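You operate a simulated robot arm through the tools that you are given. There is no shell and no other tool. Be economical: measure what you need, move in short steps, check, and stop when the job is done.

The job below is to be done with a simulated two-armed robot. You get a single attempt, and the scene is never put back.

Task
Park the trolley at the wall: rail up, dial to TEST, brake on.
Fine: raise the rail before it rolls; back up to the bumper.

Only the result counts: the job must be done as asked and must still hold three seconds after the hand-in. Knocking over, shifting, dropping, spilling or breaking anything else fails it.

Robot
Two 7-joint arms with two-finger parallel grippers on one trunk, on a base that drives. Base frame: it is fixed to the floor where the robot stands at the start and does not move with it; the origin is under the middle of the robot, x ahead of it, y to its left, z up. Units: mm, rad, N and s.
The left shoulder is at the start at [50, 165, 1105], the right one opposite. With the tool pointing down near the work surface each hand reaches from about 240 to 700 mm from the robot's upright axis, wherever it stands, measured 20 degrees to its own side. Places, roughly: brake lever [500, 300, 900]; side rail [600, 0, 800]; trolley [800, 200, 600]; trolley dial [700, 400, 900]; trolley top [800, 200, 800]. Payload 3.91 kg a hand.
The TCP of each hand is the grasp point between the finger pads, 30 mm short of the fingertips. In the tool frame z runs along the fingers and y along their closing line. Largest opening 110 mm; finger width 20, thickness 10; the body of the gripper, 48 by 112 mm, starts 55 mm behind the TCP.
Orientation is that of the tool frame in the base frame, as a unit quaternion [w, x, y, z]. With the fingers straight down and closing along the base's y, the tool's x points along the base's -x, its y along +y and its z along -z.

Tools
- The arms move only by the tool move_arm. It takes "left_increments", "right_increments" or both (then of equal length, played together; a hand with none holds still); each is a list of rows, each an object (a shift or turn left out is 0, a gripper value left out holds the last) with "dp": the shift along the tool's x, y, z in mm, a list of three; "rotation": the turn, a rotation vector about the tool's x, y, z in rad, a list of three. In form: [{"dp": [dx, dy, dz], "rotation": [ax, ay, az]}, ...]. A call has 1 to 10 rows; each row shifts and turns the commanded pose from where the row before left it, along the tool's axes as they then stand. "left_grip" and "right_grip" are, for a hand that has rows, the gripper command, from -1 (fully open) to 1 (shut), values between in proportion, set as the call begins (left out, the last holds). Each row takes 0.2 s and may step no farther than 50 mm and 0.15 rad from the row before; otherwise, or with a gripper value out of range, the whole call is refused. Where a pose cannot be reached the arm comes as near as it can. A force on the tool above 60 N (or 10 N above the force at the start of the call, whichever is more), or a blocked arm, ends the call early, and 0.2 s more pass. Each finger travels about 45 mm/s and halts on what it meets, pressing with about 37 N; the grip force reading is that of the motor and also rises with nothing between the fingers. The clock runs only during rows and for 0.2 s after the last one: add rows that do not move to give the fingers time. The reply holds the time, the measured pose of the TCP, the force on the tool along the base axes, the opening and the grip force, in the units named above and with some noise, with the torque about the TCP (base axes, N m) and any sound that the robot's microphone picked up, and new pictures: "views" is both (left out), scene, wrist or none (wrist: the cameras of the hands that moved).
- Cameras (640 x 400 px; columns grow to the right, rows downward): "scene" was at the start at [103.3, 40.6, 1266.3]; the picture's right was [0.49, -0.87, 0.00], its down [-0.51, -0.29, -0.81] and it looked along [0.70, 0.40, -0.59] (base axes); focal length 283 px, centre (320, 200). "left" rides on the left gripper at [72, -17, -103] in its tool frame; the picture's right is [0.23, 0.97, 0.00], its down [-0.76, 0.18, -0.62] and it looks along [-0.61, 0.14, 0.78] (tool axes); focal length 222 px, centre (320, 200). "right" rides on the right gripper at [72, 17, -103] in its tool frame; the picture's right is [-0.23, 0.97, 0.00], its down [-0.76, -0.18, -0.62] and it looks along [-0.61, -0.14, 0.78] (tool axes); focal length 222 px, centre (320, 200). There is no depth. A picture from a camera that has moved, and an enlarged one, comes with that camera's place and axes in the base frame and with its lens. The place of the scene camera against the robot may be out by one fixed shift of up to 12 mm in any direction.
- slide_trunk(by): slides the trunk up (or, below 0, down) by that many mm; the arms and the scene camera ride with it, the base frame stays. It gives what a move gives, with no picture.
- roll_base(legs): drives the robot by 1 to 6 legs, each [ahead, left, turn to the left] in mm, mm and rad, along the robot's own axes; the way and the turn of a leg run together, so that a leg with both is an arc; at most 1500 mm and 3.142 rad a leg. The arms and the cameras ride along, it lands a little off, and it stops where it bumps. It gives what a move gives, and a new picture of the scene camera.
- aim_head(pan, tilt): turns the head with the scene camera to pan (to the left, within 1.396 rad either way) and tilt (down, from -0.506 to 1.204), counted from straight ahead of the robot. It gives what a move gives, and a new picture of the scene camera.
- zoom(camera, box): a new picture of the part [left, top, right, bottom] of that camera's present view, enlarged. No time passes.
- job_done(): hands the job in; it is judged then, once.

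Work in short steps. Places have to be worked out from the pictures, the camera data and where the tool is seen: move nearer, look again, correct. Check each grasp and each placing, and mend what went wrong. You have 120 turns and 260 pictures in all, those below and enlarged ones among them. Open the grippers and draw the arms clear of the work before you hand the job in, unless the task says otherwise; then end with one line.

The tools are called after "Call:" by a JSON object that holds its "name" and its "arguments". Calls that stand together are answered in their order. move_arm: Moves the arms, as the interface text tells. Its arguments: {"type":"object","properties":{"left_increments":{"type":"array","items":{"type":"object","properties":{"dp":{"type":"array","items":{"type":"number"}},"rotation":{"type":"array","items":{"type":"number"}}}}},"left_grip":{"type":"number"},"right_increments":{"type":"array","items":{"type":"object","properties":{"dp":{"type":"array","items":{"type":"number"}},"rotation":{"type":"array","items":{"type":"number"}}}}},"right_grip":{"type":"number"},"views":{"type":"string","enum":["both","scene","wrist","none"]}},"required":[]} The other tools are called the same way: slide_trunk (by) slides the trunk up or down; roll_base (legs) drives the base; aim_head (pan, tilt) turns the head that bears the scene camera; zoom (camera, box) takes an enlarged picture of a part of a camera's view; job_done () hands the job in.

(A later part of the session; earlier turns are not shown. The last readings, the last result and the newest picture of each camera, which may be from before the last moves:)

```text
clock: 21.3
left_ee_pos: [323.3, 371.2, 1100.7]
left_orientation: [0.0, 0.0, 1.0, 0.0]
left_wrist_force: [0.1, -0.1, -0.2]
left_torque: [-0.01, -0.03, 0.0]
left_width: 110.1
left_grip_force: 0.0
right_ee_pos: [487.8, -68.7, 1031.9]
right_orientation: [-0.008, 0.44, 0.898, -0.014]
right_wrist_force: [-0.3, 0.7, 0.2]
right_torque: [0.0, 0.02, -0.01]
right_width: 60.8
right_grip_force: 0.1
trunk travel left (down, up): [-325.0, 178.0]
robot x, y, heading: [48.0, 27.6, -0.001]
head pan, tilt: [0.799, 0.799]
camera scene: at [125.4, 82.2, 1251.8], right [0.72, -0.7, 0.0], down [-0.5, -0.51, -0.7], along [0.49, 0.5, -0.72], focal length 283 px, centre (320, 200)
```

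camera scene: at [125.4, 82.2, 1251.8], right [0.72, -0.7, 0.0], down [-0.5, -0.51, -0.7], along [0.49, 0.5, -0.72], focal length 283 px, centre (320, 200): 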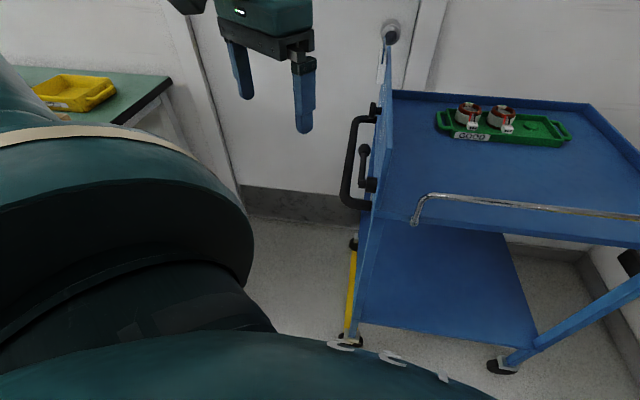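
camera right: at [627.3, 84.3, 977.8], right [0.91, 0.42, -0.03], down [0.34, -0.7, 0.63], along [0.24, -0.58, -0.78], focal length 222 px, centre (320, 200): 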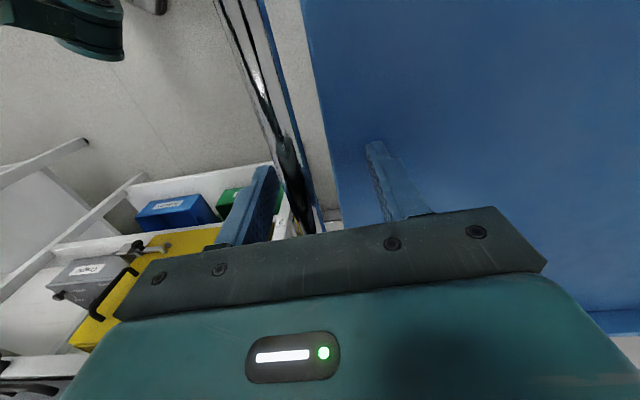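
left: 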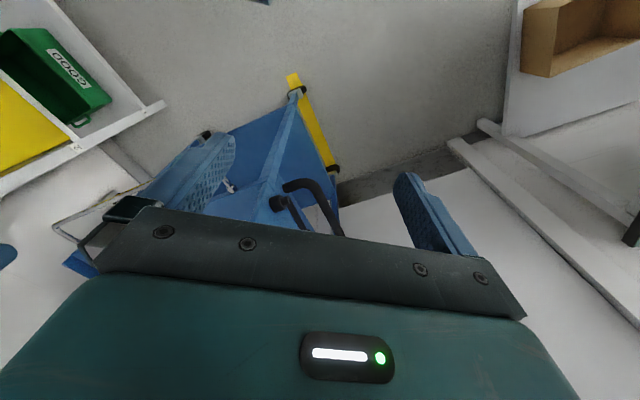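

The bench's edge lies about 700 mm beyond the trolley end, so there is a gap to stand in. I roll left 300 mm, and look at the trolley's outer face.

Call:
{"name": "roll_base", "arguments": {"legs": [[-10, 320, 0]]}}

Call:
{"name": "zoom", "arguments": {"camera": "scene", "box": [340, 40, 640, 240]}}

```text
clock: 24.7
left_ee_pos: [312.5, 695.8, 1099.7]
left_orientation: [0.0, 0.001, 1.0, -0.001]
left_wrist_force: [-0.5, -0.5, 0.0]
left_torque: [-0.01, 0.0, 0.01]
left_width: 109.9
left_grip_force: 0.1
right_ee_pos: [478.0, 256.7, 1032.2]
right_orientation: [-0.009, 0.44, 0.898, -0.015]
right_wrist_force: [-0.5, -0.4, 0.3]
right_torque: [-0.01, 0.05, 0.03]
right_width: 60.7
right_grip_force: 0.0
trunk travel left (down, up): [-325.0, 178.0]
robot x, y, heading: [31.6, 346.8, -0.002]
head pan, tilt: [0.799, 0.799]
camera scene: at [116.1, 405.8, 1251.8], right [0.72, -0.7, 0.0], down [-0.5, -0.51, -0.7], along [0.49, 0.5, -0.72], focal length 283 px, centre (320, 200)
```

scene: 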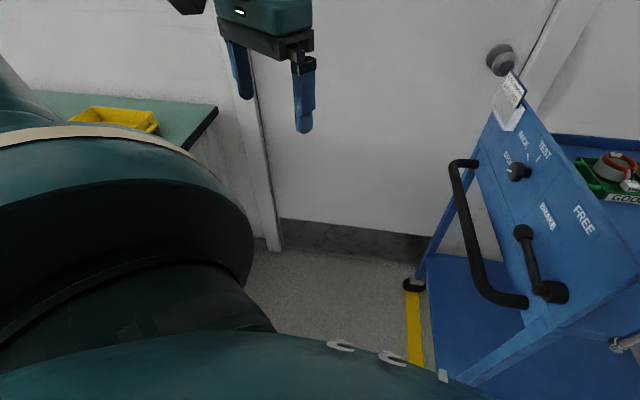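

```text
2.00 times, centred on (490, 140) of scene
camera zoom: at [116.1, 405.8, 1251.8], right [0.72, -0.7, 0.0], down [-0.5, -0.51, -0.7], along [0.49, 0.5, -0.72], focal length 567 px, centre (-20, 320)
```

zoom: 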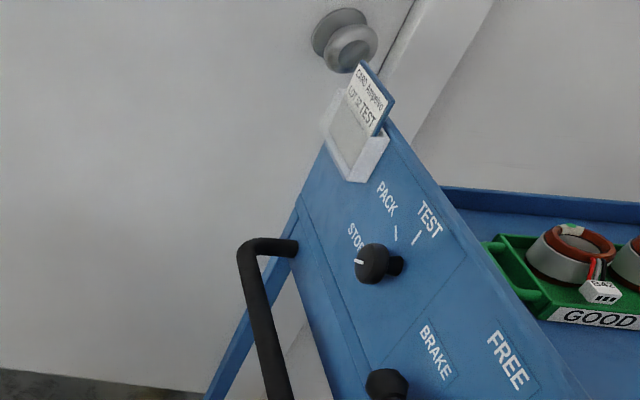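

Now the dial (marked STORE, PACK, TEST) and the brake (BRAKE / FREE) are visible. I zoom further.

Call:
{"name": "zoom", "arguments": {"camera": "scene", "box": [480, 70, 580, 210]}}

Call:
{"name": "zoom", "arguments": {"camera": "scene", "box": [480, 190, 620, 320]}}

```text
2.86 times, centred on (530, 140) of scene
camera zoom: at [116.1, 405.8, 1251.8], right [0.72, -0.7, 0.0], down [-0.5, -0.51, -0.7], along [0.49, 0.5, -0.72], focal length 809 px, centre (-280, 371)
```

zoom: 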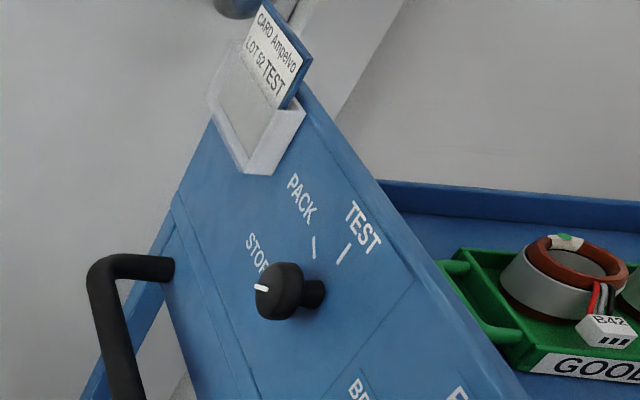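

```text
3.08 times, centred on (550, 255) of scene
camera zoom: at [116.1, 405.8, 1251.8], right [0.72, -0.7, 0.0], down [-0.5, -0.51, -0.7], along [0.49, 0.5, -0.72], focal length 872 px, centre (-388, 31)
```

zoom: 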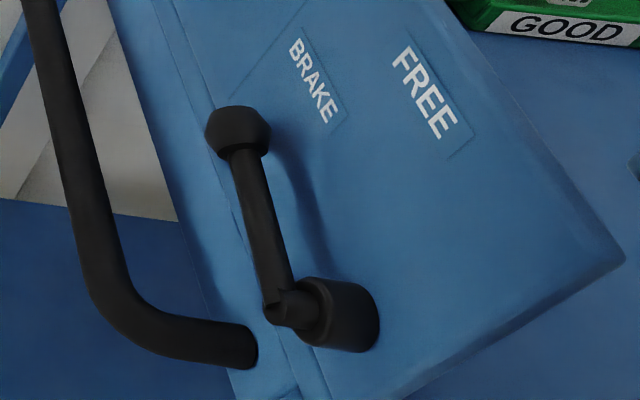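

Triangulated: dial at about (633,423,934), brake pivot at (483,307,874), lever tip at (550,378,886), pointing horizontally under BRAKE. The bench corner is clear enough. I turn to face the panel and roll left.

Call:
{"name": "roll_base", "arguments": {"legs": [[0, 0, -0.9], [-108, 0, 0], [0, 200, 0]]}}

Call:
{"name": "aim_head", "arguments": {"pan": 0.4, "tilt": 0.75}}

```text
clock: 30.1
left_ee_pos: [561.7, 554.5, 1099.9]
left_orientation: [0.0, 0.432, 0.902, 0.0]
left_wrist_force: [0.0, 0.5, -0.3]
left_torque: [-0.02, 0.0, -0.01]
left_width: 109.8
left_grip_force: 0.1
right_ee_pos: [324.0, 151.3, 1031.6]
right_orientation: [-0.014, 0.784, 0.621, -0.01]
right_wrist_force: [0.3, 0.0, -0.3]
right_torque: [0.01, -0.01, -0.01]
right_width: 60.3
right_grip_force: 0.2
trunk travel left (down, up): [-325.0, 178.0]
robot x, y, heading: [120.0, 558.2, -0.893]
head pan, tilt: [0.799, 0.799]
camera scene: at [215.1, 524.0, 1251.8], right [-0.09, -1.0, 0.0], down [-0.71, 0.07, -0.7], along [0.69, -0.07, -0.72], focal length 283 px, centre (320, 200)
```

scene: 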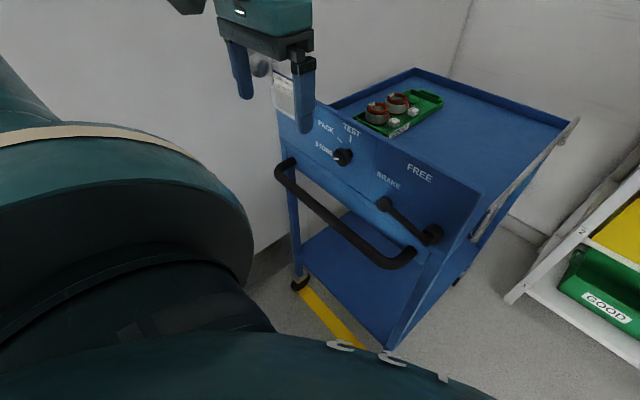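

```text
clock: 31.0
left_ee_pos: [562.3, 554.5, 1100.0]
left_orientation: [0.0, 0.432, 0.902, 0.0]
left_wrist_force: [-0.9, 0.0, 0.0]
left_torque: [-0.03, -0.03, 0.01]
left_width: 109.7
left_grip_force: 0.0
right_ee_pos: [322.7, 151.9, 1031.9]
right_orientation: [-0.013, 0.784, 0.62, -0.01]
right_wrist_force: [-1.0, 0.0, 0.2]
right_torque: [-0.01, -0.03, 0.01]
right_width: 60.2
right_grip_force: 0.1
trunk travel left (down, up): [-325.0, 178.0]
robot x, y, heading: [116.1, 553.7, -0.89]
head pan, tilt: [0.4, 0.75]
camera scene: at [207.6, 492.2, 1255.8], right [-0.47, -0.88, 0.0], down [-0.6, 0.32, -0.73], along [0.64, -0.35, -0.68], focal length 283 px, centre (320, 200)
```

scene: 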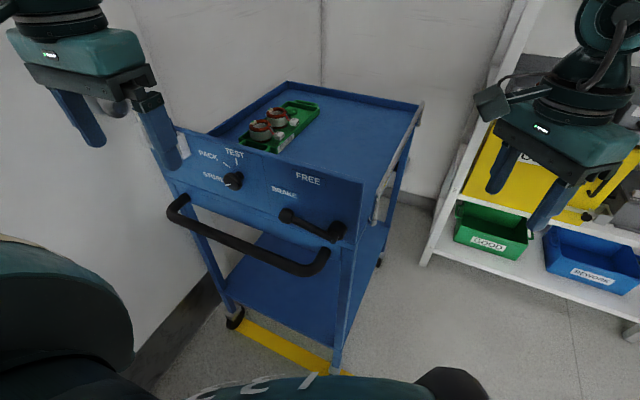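

Very clear view now. I zoom on the panel.

Call:
{"name": "zoom", "arguments": {"camera": "scene", "box": [160, 110, 380, 290]}}

Call:
{"name": "zoom", "arguments": {"camera": "scene", "box": [180, 130, 280, 210]}}

```text
2.22 times, centred on (270, 200) of scene
camera zoom: at [207.6, 492.2, 1255.8], right [-0.47, -0.88, 0.0], down [-0.6, 0.32, -0.73], along [0.64, -0.35, -0.68], focal length 630 px, centre (431, 200)
```

zoom: 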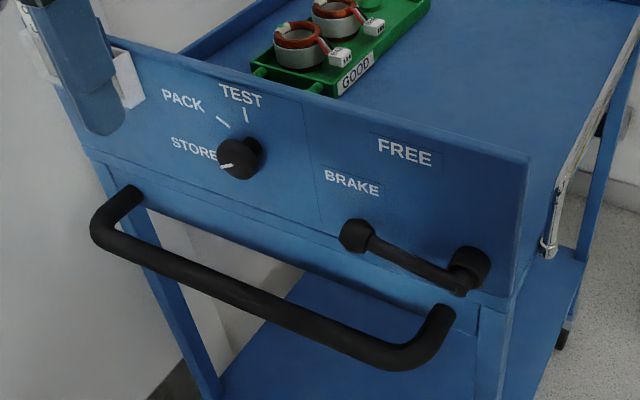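

```text
5.00 times, centred on (230, 170) of scene
camera zoom: at [207.6, 492.2, 1255.8], right [-0.47, -0.88, 0.0], down [-0.6, 0.32, -0.73], along [0.64, -0.35, -0.68], focal length 1416 px, centre (770, 350)
```

zoom: 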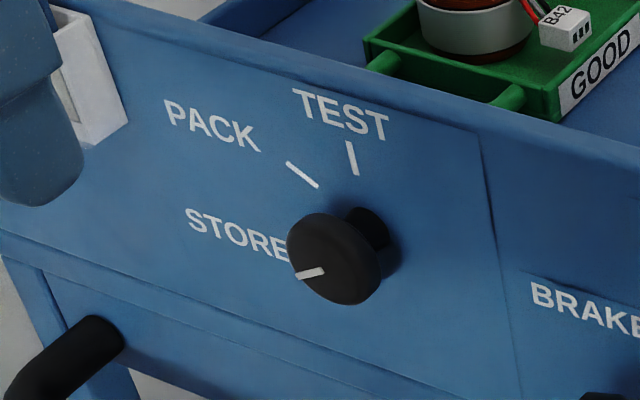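

The dial (STORE at 9 o'clock, PACK, TEST at 12) needs 90° clockwise, and the lever stands at BRAKE, so it is on now. I turn the left hand forward to point at the panel.

Call:
{"name": "move_arm", "arguments": {"left_increments": [{"dp": [-40, 0, 0]}, {"rotation": [0, -0.15, 0]}, {"rotation": [0, -0.15, 0]}, {"rotation": [0, -0.15, 0]}, {"rotation": [0, -0.15, 0]}, {"rotation": [0, -0.15, 0]}], "left_grip": -0.2, "views": "none"}}

Call:
{"name": "move_arm", "arguments": {"left_increments": [{"rotation": [0, -0.15, 0]}, {"rotation": [0, -0.15, 0]}, {"rotation": [0, -0.15, 0]}, {"rotation": [0, -0.15, 0]}, {"rotation": [0, -0.15, 0]}, {"rotation": [0, -0.071, 0]}], "views": "both"}}

```text
clock: 32.4
left_ee_pos: [587.5, 523.6, 1101.4]
left_orientation: [0.33, 0.402, 0.84, -0.158]
left_wrist_force: [1.1, -0.9, 0.0]
left_torque: [0.03, -0.02, -0.02]
left_width: 65.9
left_grip_force: 0.1
right_ee_pos: [321.8, 151.2, 1031.4]
right_orientation: [-0.014, 0.784, 0.62, -0.009]
right_wrist_force: [0.0, 0.2, 0.3]
right_torque: [0.01, 0.0, 0.0]
right_width: 60.5
right_grip_force: 0.1
trunk travel left (down, up): [-325.0, 178.0]
robot x, y, heading: [118.1, 554.1, -0.893]
head pan, tilt: [0.4, 0.75]
```

```text
clock: 33.8
left_ee_pos: [671.3, 520.7, 1143.7]
left_orientation: [0.637, 0.305, 0.638, -0.306]
left_wrist_force: [0.0, -0.8, 0.6]
left_torque: [0.01, 0.02, -0.01]
left_width: 65.8
left_grip_force: 0.1
left hand out of reach, approached as far as the arm can: row 1, 2, 3, 4, 5, 6
right_ee_pos: [323.3, 151.2, 1030.6]
right_orientation: [-0.014, 0.784, 0.621, -0.01]
right_wrist_force: [-0.4, 0.4, -0.3]
right_torque: [-0.01, 0.01, -0.05]
right_width: 60.6
right_grip_force: 0.0
trunk travel left (down, up): [-325.0, 178.0]
robot x, y, heading: [118.9, 556.1, -0.892]
head pan, tilt: [0.4, 0.75]
camera scene: at [207.7, 492.2, 1255.8], right [-0.47, -0.88, 0.0], down [-0.6, 0.32, -0.73], along [0.64, -0.35, -0.68], focal length 283 px, centre (320, 200)
camera left: at [595.0, 591.3, 1071.4], right [0.76, 0.61, -0.23], down [-0.25, 0.6, 0.76], along [0.6, -0.52, 0.61], focal length 222 px, centre (320, 200)
```

scene: 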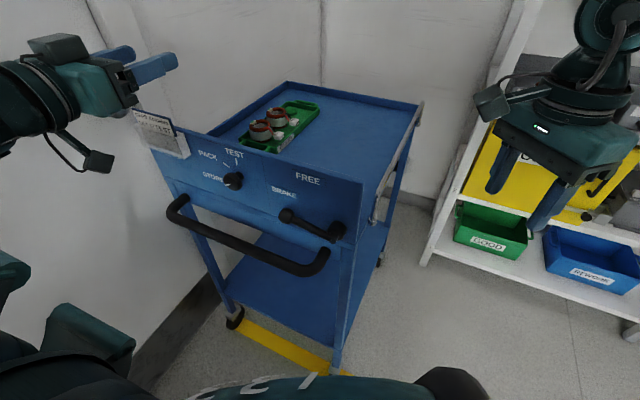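
left: 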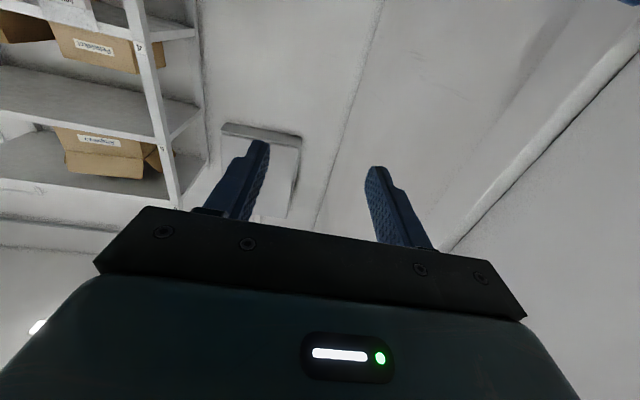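

Orientation is right, pointing at the panel; the pose was pushed forward to the reach limit. I lower the hand a little to see how the command follows.

Call:
{"name": "move_arm", "arguments": {"left_increments": [{"dp": [40, -10, 0]}, {"dp": [40, -10, 0]}], "views": "none"}}

```text
clock: 34.4
left_ee_pos: [670.6, 508.4, 1062.6]
left_orientation: [0.638, 0.305, 0.638, -0.304]
left_wrist_force: [0.6, 0.0, 1.0]
left_torque: [-0.02, -0.01, 0.01]
left_width: 66.1
left_grip_force: 0.2
left hand out of reach, approached as far as the arm can: row 1
right_ee_pos: [323.5, 151.3, 1031.4]
right_orientation: [-0.013, 0.784, 0.62, -0.009]
right_wrist_force: [-0.3, 0.3, 0.0]
right_torque: [-0.01, -0.02, 0.01]
right_width: 60.7
right_grip_force: 0.2
trunk travel left (down, up): [-325.0, 178.0]
robot x, y, heading: [119.5, 557.8, -0.894]
head pan, tilt: [0.4, 0.75]
```

The command follows now. I shift right to the dial's line, draw back 20 mm, and lower to its height.

Call:
{"name": "move_arm", "arguments": {"left_increments": [{"dp": [0, -41, -10]}, {"dp": [0, -41, -10]}, {"dp": [43, 0, 0]}, {"dp": [43, 0, 0]}, {"dp": [42, 0, 0]}], "views": "both"}}

Call:
{"name": "zoom", "arguments": {"camera": "scene", "box": [120, 80, 320, 240]}}

```text
clock: 35.6
left_ee_pos: [658.4, 461.8, 916.8]
left_orientation: [0.636, 0.308, 0.638, -0.307]
left_wrist_force: [-4.3, -8.6, -1.0]
left_torque: [0.18, -0.02, -0.07]
left_width: 70.6
left_grip_force: 4.8
left hand out of reach, approached as far as the arm can: row 1, 2
right_ee_pos: [322.8, 150.3, 1031.3]
right_orientation: [-0.014, 0.785, 0.619, -0.01]
right_wrist_force: [-0.3, 0.0, 0.5]
right_torque: [-0.04, 0.02, -0.01]
right_width: 60.4
right_grip_force: 0.2
trunk travel left (down, up): [-325.0, 178.0]
robot x, y, heading: [116.9, 559.1, -0.894]
head pan, tilt: [0.4, 0.75]
camera scene: at [207.3, 491.3, 1255.7], right [-0.47, -0.88, 0.0], down [-0.6, 0.32, -0.73], along [0.64, -0.35, -0.68], focal length 283 px, centre (320, 200)
camera left: at [582.3, 533.0, 845.6], right [0.76, 0.61, -0.23], down [-0.25, 0.6, 0.76], along [0.6, -0.53, 0.6], focal length 222 px, centre (320, 200)
```

scene: 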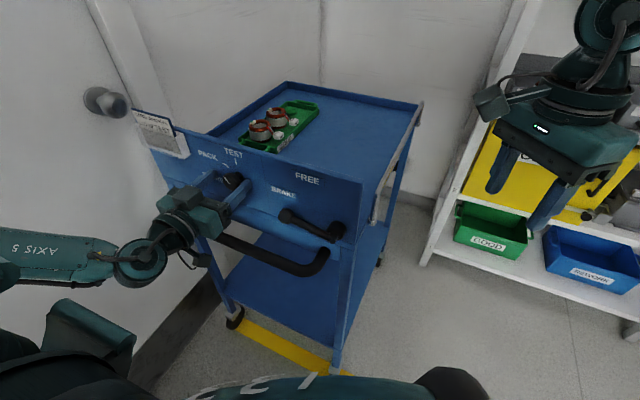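
left: 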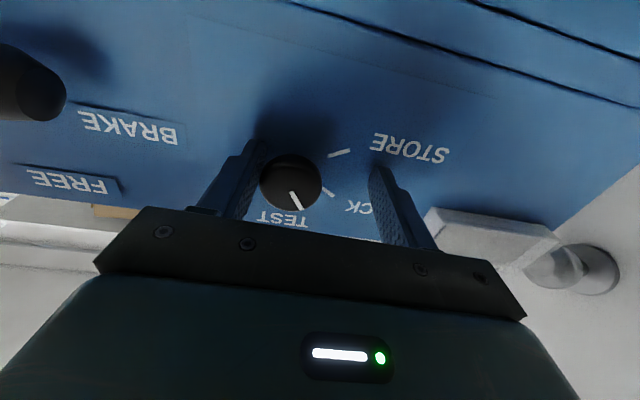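

```text
2.50 times, centred on (220, 160) of scene
camera zoom: at [207.3, 491.3, 1255.7], right [-0.47, -0.88, 0.0], down [-0.6, 0.32, -0.73], along [0.64, -0.35, -0.68], focal length 708 px, centre (570, 300)
```

zoom: 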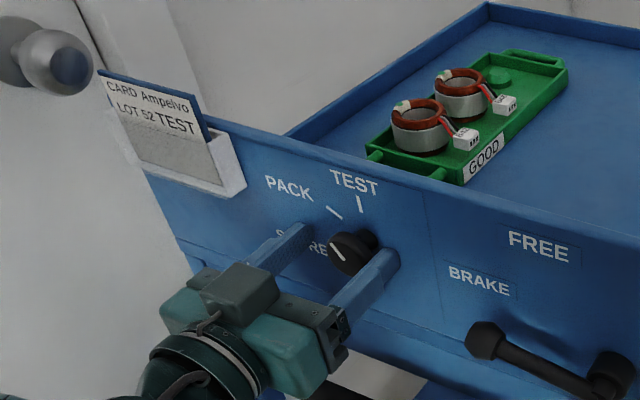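

The finger brushed the knob coming down and turned it partway; the mark now stands between PACK and TEST. The knob lies between the fingers, about 17 mm to the right of centre. I centre on it, pull back 8 mm, and look.

Call:
{"name": "move_arm", "arguments": {"left_increments": [{"dp": [2, -8, -4]}, {"dp": [3, -9, -4]}], "views": "wrist"}}

Call:
{"name": "zoom", "arguments": {"camera": "scene", "box": [180, 130, 280, 210]}}

```text
clock: 36.2
left_ee_pos: [642.4, 458.4, 911.9]
left_orientation: [0.638, 0.305, 0.638, -0.305]
left_wrist_force: [-0.4, -0.1, 0.6]
left_torque: [0.01, -0.04, 0.02]
left_width: 66.1
left_grip_force: 0.0
right_ee_pos: [323.4, 150.1, 1031.0]
right_orientation: [-0.014, 0.784, 0.62, -0.009]
right_wrist_force: [0.3, 0.8, -0.3]
right_torque: [0.01, -0.02, 0.01]
right_width: 60.8
right_grip_force: 0.2
trunk travel left (down, up): [-325.0, 178.0]
robot x, y, heading: [117.5, 558.9, -0.895]
head pan, tilt: [0.4, 0.75]
camera left: at [564.9, 530.3, 840.9], right [0.76, 0.61, -0.23], down [-0.25, 0.6, 0.76], along [0.6, -0.52, 0.61], focal length 222 px, centre (320, 200)
```

left: 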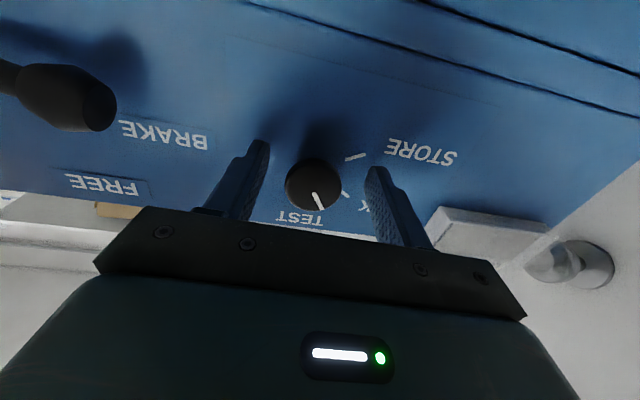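

```text
5.00 times, centred on (230, 170) of scene
camera zoom: at [207.6, 492.0, 1255.8], right [-0.47, -0.88, 0.0], down [-0.6, 0.32, -0.73], along [0.64, -0.35, -0.68], focal length 1416 px, centre (770, 350)
```

zoom: 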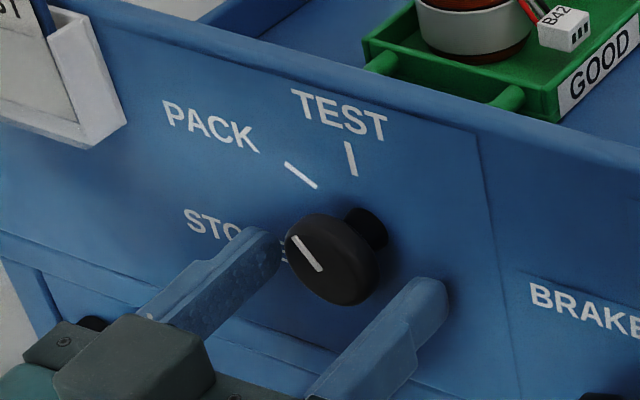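

The mark stands about 27° short of TEST. I make a small centring shift and close on the knob.

Call:
{"name": "move_arm", "arguments": {"left_increments": [{"dp": [-3, -4, 3]}, {}, {}, {}, {}], "left_grip": 0.8, "views": "wrist"}}

Call:
{"name": "zoom", "arguments": {"camera": "scene", "box": [180, 130, 280, 210]}}

```text
clock: 37.4
left_ee_pos: [641.9, 456.4, 916.0]
left_orientation: [0.638, 0.304, 0.638, -0.304]
left_wrist_force: [12.7, 8.7, 2.9]
left_torque: [0.15, 0.27, 0.67]
left_width: 37.1
left_grip_force: 45.1
right_ee_pos: [323.8, 152.7, 1032.5]
right_orientation: [-0.014, 0.784, 0.62, -0.01]
right_wrist_force: [-0.2, -0.3, 0.5]
right_torque: [-0.02, 0.02, -0.01]
right_width: 60.6
right_grip_force: 0.1
trunk travel left (down, up): [-325.0, 178.0]
robot x, y, heading: [119.8, 557.2, -0.894]
head pan, tilt: [0.4, 0.75]
camera left: at [564.7, 526.5, 843.8], right [0.76, 0.61, -0.23], down [-0.25, 0.6, 0.76], along [0.6, -0.52, 0.61], focal length 222 px, centre (320, 200)
```

left: 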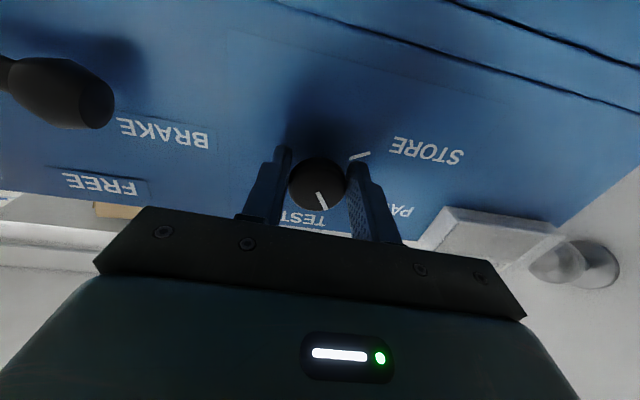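

```text
5.00 times, centred on (230, 170) of scene
camera zoom: at [208.7, 493.0, 1255.8], right [-0.47, -0.88, 0.0], down [-0.6, 0.32, -0.73], along [0.64, -0.35, -0.68], focal length 1416 px, centre (770, 350)
```

zoom: 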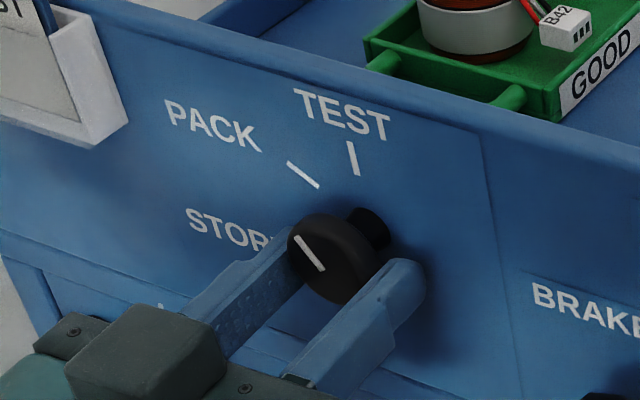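

The knob is gripped (37 mm). I turn clockwise 0.47 rad in small steps.

Call:
{"name": "move_arm", "arguments": {"left_increments": [{"rotation": [0, 0, 0.1]}, {"rotation": [0, 0, 0.1]}, {"rotation": [0, 0, 0.1]}, {"rotation": [0, 0, 0.1]}, {"rotation": [0, 0, 0.07]}], "views": "wrist"}}

Call:
{"name": "zoom", "arguments": {"camera": "scene", "box": [180, 130, 280, 210]}}

```text
clock: 38.6
left_ee_pos: [645.8, 458.0, 916.1]
left_orientation: [0.697, 0.439, 0.549, -0.141]
left_wrist_force: [26.8, 25.7, 13.5]
left_torque: [-1.08, -0.36, 0.18]
left_width: 37.3
left_grip_force: 45.8
right_ee_pos: [325.2, 153.9, 1031.6]
right_orientation: [-0.013, 0.784, 0.621, -0.011]
right_wrist_force: [0.3, -0.4, -0.1]
right_torque: [0.02, -0.01, -0.01]
right_width: 60.3
right_grip_force: 0.1
trunk travel left (down, up): [-325.0, 178.0]
robot x, y, heading: [122.1, 555.7, -0.892]
head pan, tilt: [0.4, 0.75]
camera left: at [594.1, 549.6, 843.8], right [0.74, 0.62, 0.24], down [-0.55, 0.36, 0.75], along [0.38, -0.69, 0.61], focal length 222 px, centre (320, 200)
```

left: 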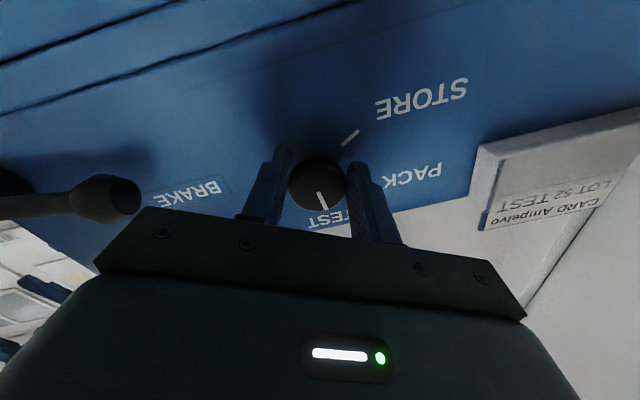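

```text
5.00 times, centred on (230, 170) of scene
camera zoom: at [209.3, 495.2, 1256.0], right [-0.47, -0.88, 0.0], down [-0.6, 0.32, -0.73], along [0.64, -0.35, -0.68], focal length 1416 px, centre (770, 350)
```

zoom: 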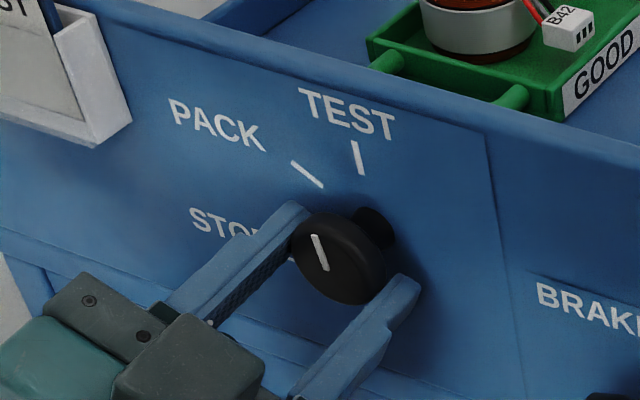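

Nearly at TEST, about 8–10° short. I relieve the side load and turn a little more.

Call:
{"name": "move_arm", "arguments": {"left_increments": [{"dp": [0, 3, 0], "rotation": [0, 0, 0.08]}, {"rotation": [0, 0, 0.08]}], "views": "none"}}

Call:
{"name": "zoom", "arguments": {"camera": "scene", "box": [180, 130, 280, 210]}}

```text
clock: 39.2
left_ee_pos: [645.6, 458.5, 916.8]
left_orientation: [0.704, 0.483, 0.513, -0.087]
left_wrist_force: [25.7, 25.5, 11.7]
left_torque: [-0.98, 0.46, 0.63]
left_width: 37.7
left_grip_force: 44.9
right_ee_pos: [324.9, 153.3, 1031.3]
right_orientation: [-0.012, 0.784, 0.62, -0.011]
right_wrist_force: [-0.6, -1.2, -0.2]
right_torque: [0.0, -0.01, 0.04]
right_width: 60.5
right_grip_force: 0.0
trunk travel left (down, up): [-325.0, 178.0]
robot x, y, heading: [115.3, 556.9, -0.891]
head pan, tilt: [0.4, 0.75]
```

```text
5.00 times, centred on (230, 170) of scene
camera zoom: at [209.3, 495.0, 1255.9], right [-0.47, -0.88, 0.0], down [-0.6, 0.32, -0.73], along [0.64, -0.35, -0.68], focal length 1416 px, centre (770, 350)
```

zoom: 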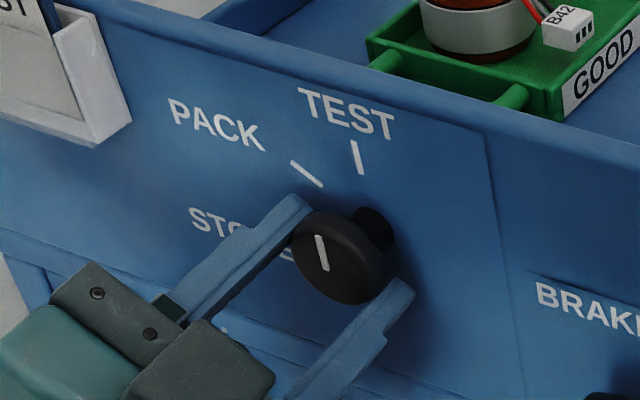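

The mark now matches the TEST tick within a few degrees. A last small turn, then I open.

Call:
{"name": "move_arm", "arguments": {"left_increments": [{"rotation": [0, 0, 0.04]}], "views": "none"}}

Call:
{"name": "move_arm", "arguments": {"left_increments": [{}, {}, {}], "left_grip": -0.2, "views": "wrist"}}

Call:
{"name": "zoom", "arguments": {"camera": "scene", "box": [180, 130, 280, 210]}}

```text
clock: 39.6
left_ee_pos: [646.6, 457.8, 915.3]
left_orientation: [0.706, 0.494, 0.503, -0.073]
left_wrist_force: [27.6, 26.6, 11.2]
left_torque: [-0.78, 0.53, 0.74]
left_width: 37.6
left_grip_force: 45.2
right_ee_pos: [325.4, 152.3, 1031.9]
right_orientation: [-0.012, 0.784, 0.621, -0.011]
right_wrist_force: [0.2, -0.4, 0.8]
right_torque: [0.01, 0.03, 0.01]
right_width: 60.5
right_grip_force: 0.0
trunk travel left (down, up): [-325.0, 178.0]
robot x, y, heading: [119.3, 557.4, -0.89]
head pan, tilt: [0.4, 0.75]
```

```text
clock: 40.4
left_ee_pos: [640.1, 453.0, 916.6]
left_orientation: [0.702, 0.5, 0.501, -0.08]
left_wrist_force: [0.1, 1.4, 0.2]
left_torque: [-0.02, 0.0, 0.02]
left_width: 66.1
left_grip_force: 0.1
right_ee_pos: [324.2, 149.6, 1031.4]
right_orientation: [-0.014, 0.785, 0.619, -0.009]
right_wrist_force: [0.1, -1.1, 0.0]
right_torque: [0.02, 0.0, 0.01]
right_width: 60.8
right_grip_force: 0.1
trunk travel left (down, up): [-325.0, 178.0]
robot x, y, heading: [117.6, 555.2, -0.895]
head pan, tilt: [0.4, 0.75]
camera left: at [601.3, 555.5, 849.7], right [0.71, 0.57, 0.43], down [-0.65, 0.28, 0.71], along [0.28, -0.78, 0.56], focal length 222 px, centre (320, 200)
```

left: 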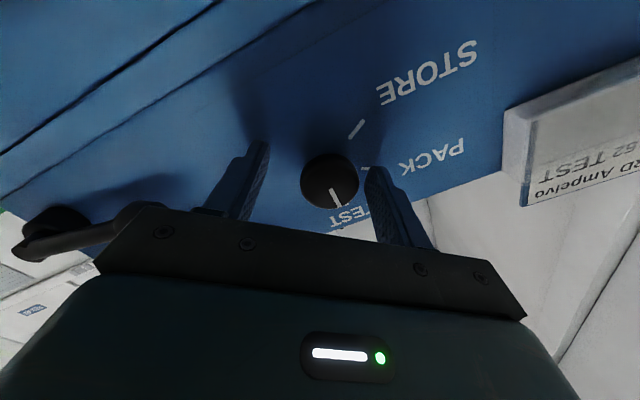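

```text
5.00 times, centred on (230, 170) of scene
camera zoom: at [207.6, 492.2, 1255.8], right [-0.47, -0.88, 0.0], down [-0.6, 0.32, -0.73], along [0.64, -0.35, -0.68], focal length 1416 px, centre (770, 350)
```

zoom: 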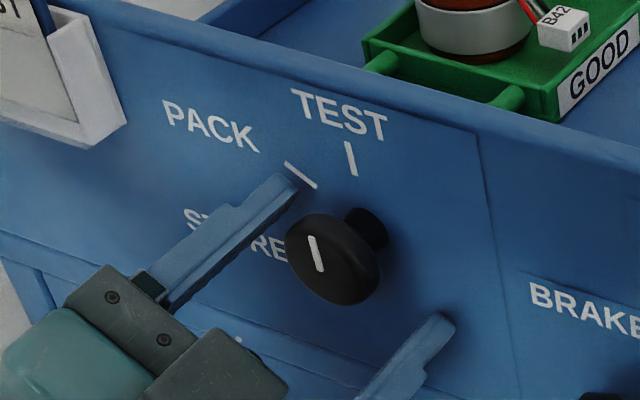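

The dial reads TEST. I retract, close the hand, level its roll and move right above the brake lever's line, then look.

Call:
{"name": "move_arm", "arguments": {"left_increments": [{"dp": [0, 0, -35]}, {"dp": [0, 0, -35]}, {"rotation": [0, 0, -0.14]}, {"rotation": [0, 0, -0.14]}, {"rotation": [0, 0, -0.14]}, {"rotation": [0, 0, -0.14]}, {"rotation": [0, 0, -0.11]}], "left_grip": 1, "views": "none"}}

Call:
{"name": "move_arm", "arguments": {"left_increments": [{"dp": [0, -40, 0]}, {"dp": [0, -40, 0]}, {"dp": [0, -40, 0]}], "views": "both"}}

Call:
{"name": "zoom", "arguments": {"camera": "scene", "box": [180, 130, 380, 290]}}

```text
clock: 42.0
left_ee_pos: [597.4, 508.3, 915.3]
left_orientation: [0.638, 0.304, 0.638, -0.304]
left_wrist_force: [0.3, -0.4, -0.1]
left_torque: [-0.02, -0.03, 0.0]
left_width: 0.0
left_grip_force: 36.7
right_ee_pos: [325.4, 151.8, 1031.2]
right_orientation: [-0.014, 0.784, 0.62, -0.01]
right_wrist_force: [0.3, 0.2, 0.2]
right_torque: [0.02, 0.03, 0.0]
right_width: 60.0
right_grip_force: 0.0
trunk travel left (down, up): [-325.0, 178.0]
robot x, y, heading: [118.4, 555.5, -0.891]
head pan, tilt: [0.4, 0.75]
```

```text
clock: 42.8
left_ee_pos: [510.1, 429.1, 903.3]
left_orientation: [0.638, 0.305, 0.638, -0.304]
left_wrist_force: [0.0, -0.1, -0.4]
left_torque: [0.01, 0.05, 0.01]
left_width: 0.2
left_grip_force: 36.9
left hand out of reach, approached as far as the arm can: row 1, 2, 3
right_ee_pos: [323.4, 150.6, 1031.7]
right_orientation: [-0.014, 0.784, 0.62, -0.01]
right_wrist_force: [0.1, 0.2, 0.0]
right_torque: [-0.03, 0.01, 0.0]
right_width: 60.5
right_grip_force: 0.0
trunk travel left (down, up): [-325.0, 178.0]
robot x, y, heading: [119.4, 557.4, -0.892]
head pan, tilt: [0.4, 0.75]
camera scene: at [207.5, 491.9, 1255.9], right [-0.47, -0.88, 0.0], down [-0.6, 0.32, -0.73], along [0.64, -0.35, -0.68], focal length 283 px, centre (320, 200)
camera left: at [433.8, 499.4, 832.2], right [0.76, 0.61, -0.23], down [-0.25, 0.6, 0.76], along [0.6, -0.52, 0.61], focal length 222 px, centre (320, 200)
```

scene: 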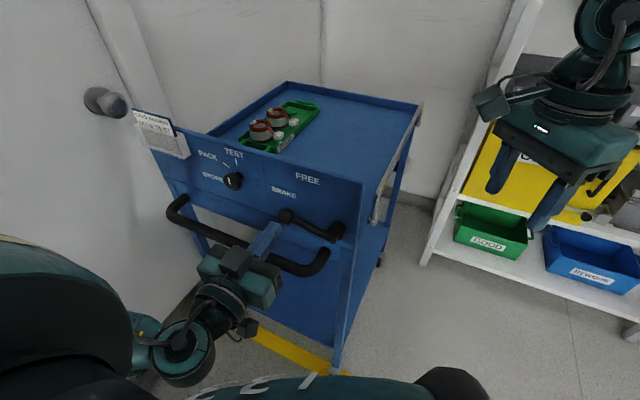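
left: 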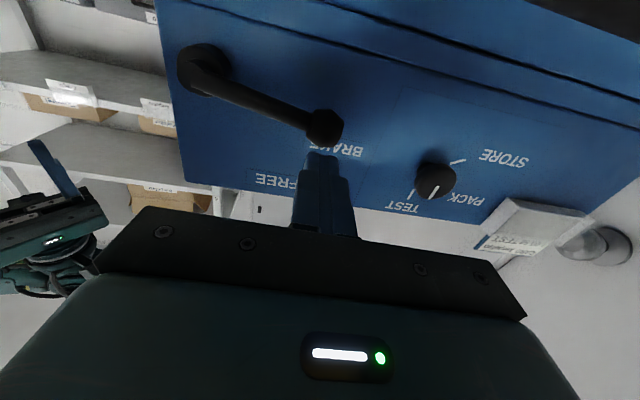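

```text
2.50 times, centred on (280, 210) of scene
camera zoom: at [207.5, 491.9, 1255.9], right [-0.47, -0.88, 0.0], down [-0.6, 0.32, -0.73], along [0.64, -0.35, -0.68], focal length 708 px, centre (420, 175)
```

zoom: 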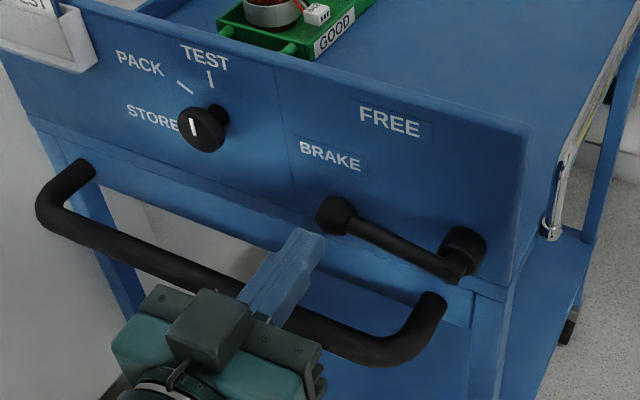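

The lever tip is at about n-line level z≈890, with the fingertip just above and in front of it. I go down 45 mm to get under the lever.

Call:
{"name": "move_arm", "arguments": {"left_increments": [{"dp": [23, -8, 0]}, {"dp": [23, -8, 0]}], "views": "both"}}

Call:
{"name": "zoom", "arguments": {"camera": "scene", "box": [180, 130, 380, 290]}}

```text
clock: 43.4
left_ee_pos: [497.5, 419.3, 855.3]
left_orientation: [0.637, 0.305, 0.638, -0.306]
left_wrist_force: [0.1, 0.9, 0.3]
left_torque: [-0.01, 0.01, 0.01]
left_width: 0.0
left_grip_force: 37.0
right_ee_pos: [323.7, 151.2, 1031.5]
right_orientation: [-0.013, 0.784, 0.62, -0.01]
right_wrist_force: [-0.4, 0.9, 0.7]
right_torque: [-0.02, 0.0, -0.02]
right_width: 60.8
right_grip_force: 0.0
trunk travel left (down, up): [-325.0, 178.0]
robot x, y, heading: [120.5, 556.1, -0.893]
head pan, tilt: [0.4, 0.75]
camera scene: at [207.6, 492.1, 1255.8], right [-0.47, -0.88, 0.0], down [-0.6, 0.32, -0.73], along [0.64, -0.35, -0.68], focal length 283 px, centre (320, 200)
camera left: at [421.0, 491.5, 784.7], right [0.76, 0.61, -0.23], down [-0.25, 0.6, 0.76], along [0.6, -0.52, 0.61], focal length 222 px, centre (320, 200)
```

scene: 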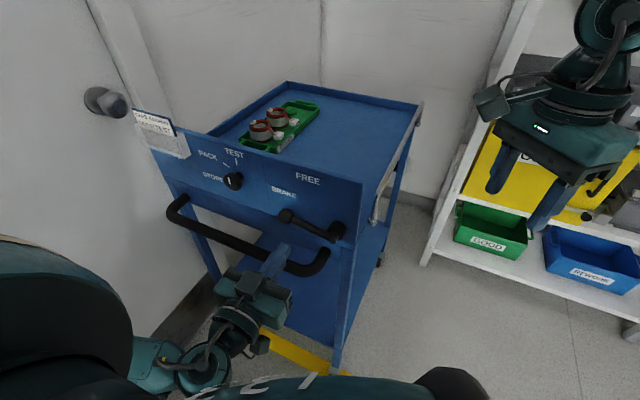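
left: 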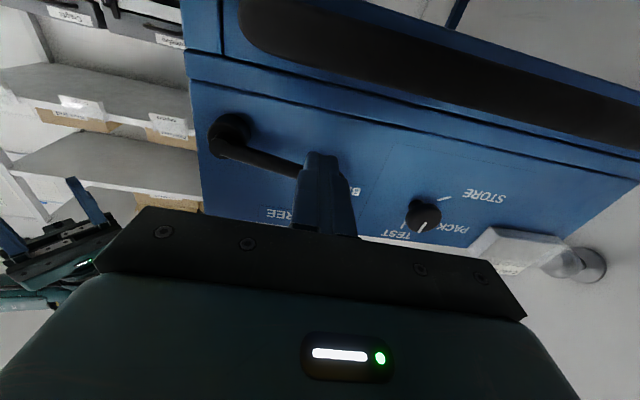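

```text
2.50 times, centred on (280, 210) of scene
camera zoom: at [207.6, 492.1, 1255.8], right [-0.47, -0.88, 0.0], down [-0.6, 0.32, -0.73], along [0.64, -0.35, -0.68], focal length 708 px, centre (420, 175)
```

zoom: 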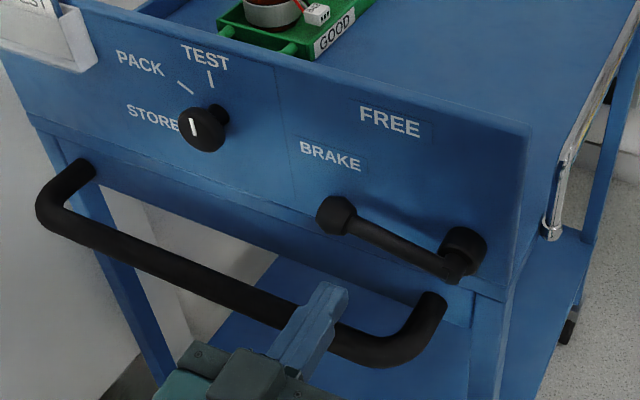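

The fingers are below the lever and above the handle. I push forward 48 mm under the lever.

Call:
{"name": "move_arm", "arguments": {"left_increments": [{"dp": [0, 0, 24]}, {"dp": [0, 0, 24]}], "views": "wrist"}}

Call:
{"name": "zoom", "arguments": {"camera": "scene", "box": [220, 150, 370, 270]}}

```text
clock: 44.0
left_ee_pos: [527.3, 381.4, 855.5]
left_orientation: [0.638, 0.305, 0.638, -0.304]
left_wrist_force: [-0.4, 0.6, -0.5]
left_torque: [0.02, 0.0, -0.02]
left_width: 0.0
left_grip_force: 37.0
right_ee_pos: [323.2, 151.5, 1031.6]
right_orientation: [-0.014, 0.784, 0.62, -0.009]
right_wrist_force: [0.4, -1.3, -0.2]
right_torque: [-0.01, -0.01, 0.0]
right_width: 61.0
right_grip_force: 0.0
trunk travel left (down, up): [-325.0, 178.0]
robot x, y, heading: [118.4, 554.5, -0.895]
head pan, tilt: [0.4, 0.75]
camera left: at [450.8, 453.8, 784.7], right [0.76, 0.61, -0.23], down [-0.25, 0.6, 0.76], along [0.6, -0.52, 0.61], focal length 222 px, centre (320, 200)
```

left: 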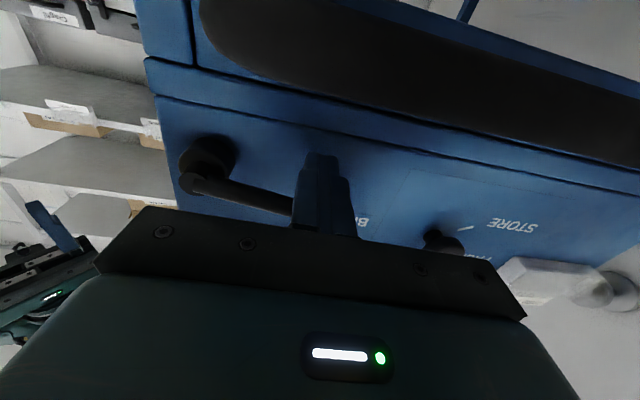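

```text
3.33 times, centred on (295, 210) of scene
camera zoom: at [207.6, 492.0, 1255.8], right [-0.47, -0.88, 0.0], down [-0.6, 0.32, -0.73], along [0.64, -0.35, -0.68], focal length 944 px, centre (403, 167)
```

zoom: 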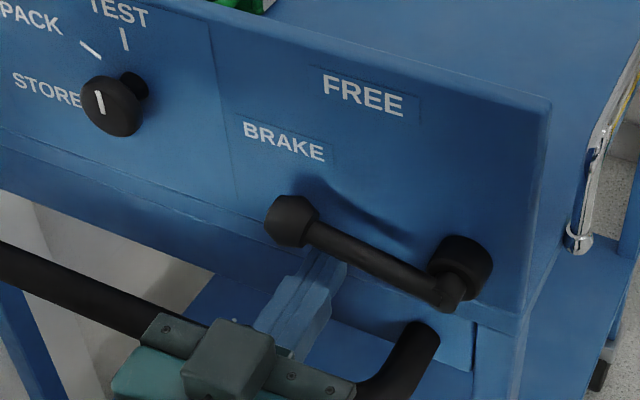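

Finger is under the lever. I push it up along its arc towards FREE and watch.

Call:
{"name": "move_arm", "arguments": {"left_increments": [{"dp": [-12, -1, 0]}, {"dp": [-12, -1, 0]}, {"dp": [-12, -3, 0]}, {"dp": [-11, -3, 0]}], "views": "wrist"}}

Call:
{"name": "zoom", "arguments": {"camera": "scene", "box": [220, 150, 370, 270]}}

```text
clock: 45.0
left_ee_pos: [520.7, 375.2, 903.7]
left_orientation: [0.638, 0.306, 0.637, -0.306]
left_wrist_force: [0.3, -0.3, -1.3]
left_torque: [0.03, 0.02, 0.03]
left_width: 0.0
left_grip_force: 37.0
right_ee_pos: [324.3, 151.0, 1031.3]
right_orientation: [-0.014, 0.784, 0.62, -0.009]
right_wrist_force: [0.1, 0.4, -0.2]
right_torque: [0.01, 0.01, -0.01]
right_width: 60.5
right_grip_force: 0.0
trunk travel left (down, up): [-325.0, 178.0]
robot x, y, heading: [112.4, 557.3, -0.89]
head pan, tilt: [0.4, 0.75]
camera left: at [443.8, 447.6, 832.7], right [0.76, 0.61, -0.23], down [-0.25, 0.6, 0.76], along [0.6, -0.52, 0.61], focal length 222 px, centre (320, 200)
```

left: 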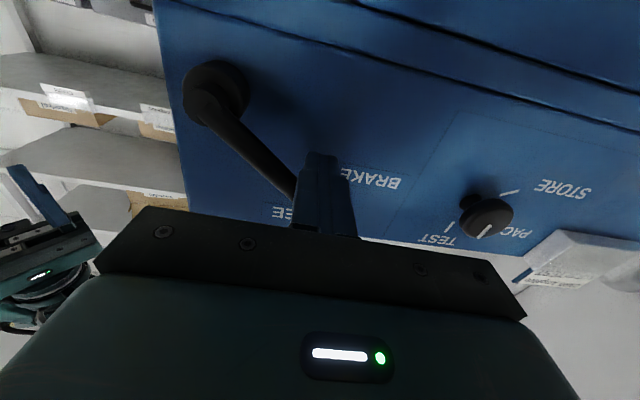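

```text
3.33 times, centred on (295, 210) of scene
camera zoom: at [207.5, 492.1, 1255.8], right [-0.47, -0.88, 0.0], down [-0.6, 0.32, -0.73], along [0.64, -0.35, -0.68], focal length 944 px, centre (403, 167)
```

zoom: 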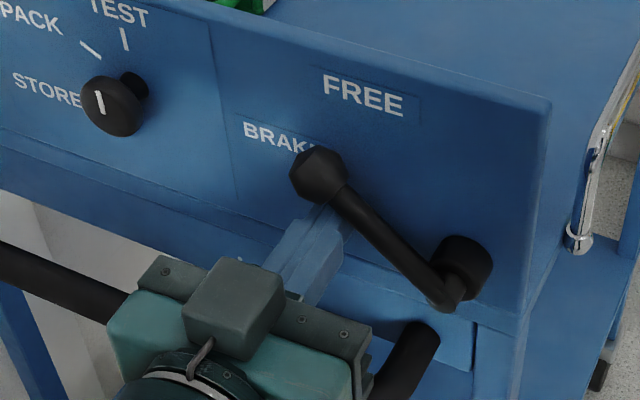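

The lever follows with no effort, about 40° now. I continue.

Call:
{"name": "move_arm", "arguments": {"left_increments": [{"dp": [-10, -6, 0]}, {"dp": [-9, -7, 0]}, {"dp": [-6, -7, 0]}, {"dp": [-5, -7, 0]}], "views": "wrist"}}

Call:
{"name": "zoom", "arguments": {"camera": "scene", "box": [220, 150, 370, 270]}}

```text
clock: 46.0
left_ee_pos: [498.1, 360.1, 934.7]
left_orientation: [0.638, 0.305, 0.638, -0.304]
left_wrist_force: [-0.6, 0.0, 0.5]
left_torque: [-0.01, -0.01, -0.02]
left_width: 0.0
left_grip_force: 37.7
right_ee_pos: [323.9, 152.1, 1031.3]
right_orientation: [-0.014, 0.784, 0.621, -0.01]
right_wrist_force: [0.3, -1.3, -0.5]
right_torque: [0.03, -0.02, -0.03]
right_width: 60.1
right_grip_force: 0.0
trunk travel left (down, up): [-325.0, 178.0]
robot x, y, heading: [117.3, 556.3, -0.895]
head pan, tilt: [0.4, 0.75]
camera left: at [422.7, 431.4, 862.8], right [0.76, 0.61, -0.23], down [-0.25, 0.6, 0.76], along [0.6, -0.52, 0.61], focal length 222 px, centre (320, 200)
```

left: 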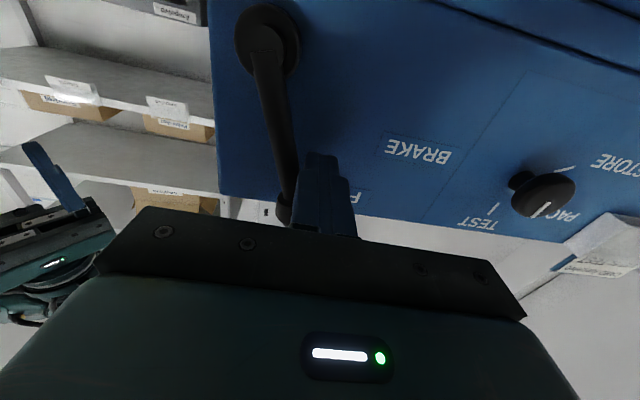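

```text
3.33 times, centred on (295, 210) of scene
camera zoom: at [207.6, 492.1, 1255.8], right [-0.47, -0.88, 0.0], down [-0.6, 0.32, -0.73], along [0.64, -0.35, -0.68], focal length 944 px, centre (403, 167)
```

zoom: 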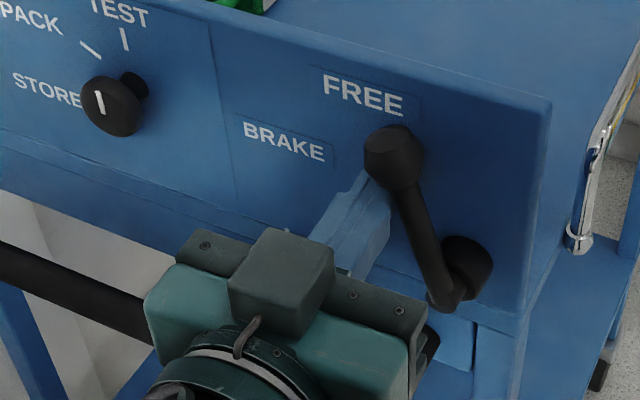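

The lever is nearly upright next to FREE. I push a bit more to find its stop.

Call:
{"name": "move_arm", "arguments": {"left_increments": [{"dp": [-3, -6, 0]}, {"dp": [-2, -6, 0]}, {"dp": [0, -6, 0]}], "views": "none"}}

Call:
{"name": "zoom", "arguments": {"camera": "scene", "box": [220, 150, 370, 270]}}

```text
clock: 46.8
left_ee_pos: [485.0, 348.1, 937.1]
left_orientation: [0.638, 0.306, 0.638, -0.305]
left_wrist_force: [0.9, -0.2, -0.7]
left_torque: [0.02, -0.01, -0.01]
left_width: 0.1
left_grip_force: 37.3
right_ee_pos: [323.3, 150.0, 1031.6]
right_orientation: [-0.013, 0.784, 0.621, -0.009]
right_wrist_force: [-0.2, -0.1, 0.1]
right_torque: [-0.01, 0.02, -0.01]
right_width: 60.5
right_grip_force: 0.0
trunk travel left (down, up): [-325.0, 178.0]
robot x, y, heading: [116.8, 556.6, -0.889]
head pan, tilt: [0.4, 0.75]
```

```text
3.33 times, centred on (295, 210) of scene
camera zoom: at [207.5, 492.1, 1255.8], right [-0.47, -0.88, 0.0], down [-0.6, 0.32, -0.73], along [0.64, -0.35, -0.68], focal length 944 px, centre (403, 167)
```

zoom: 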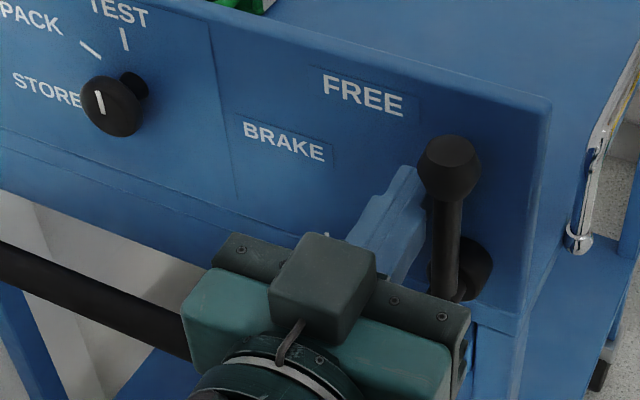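

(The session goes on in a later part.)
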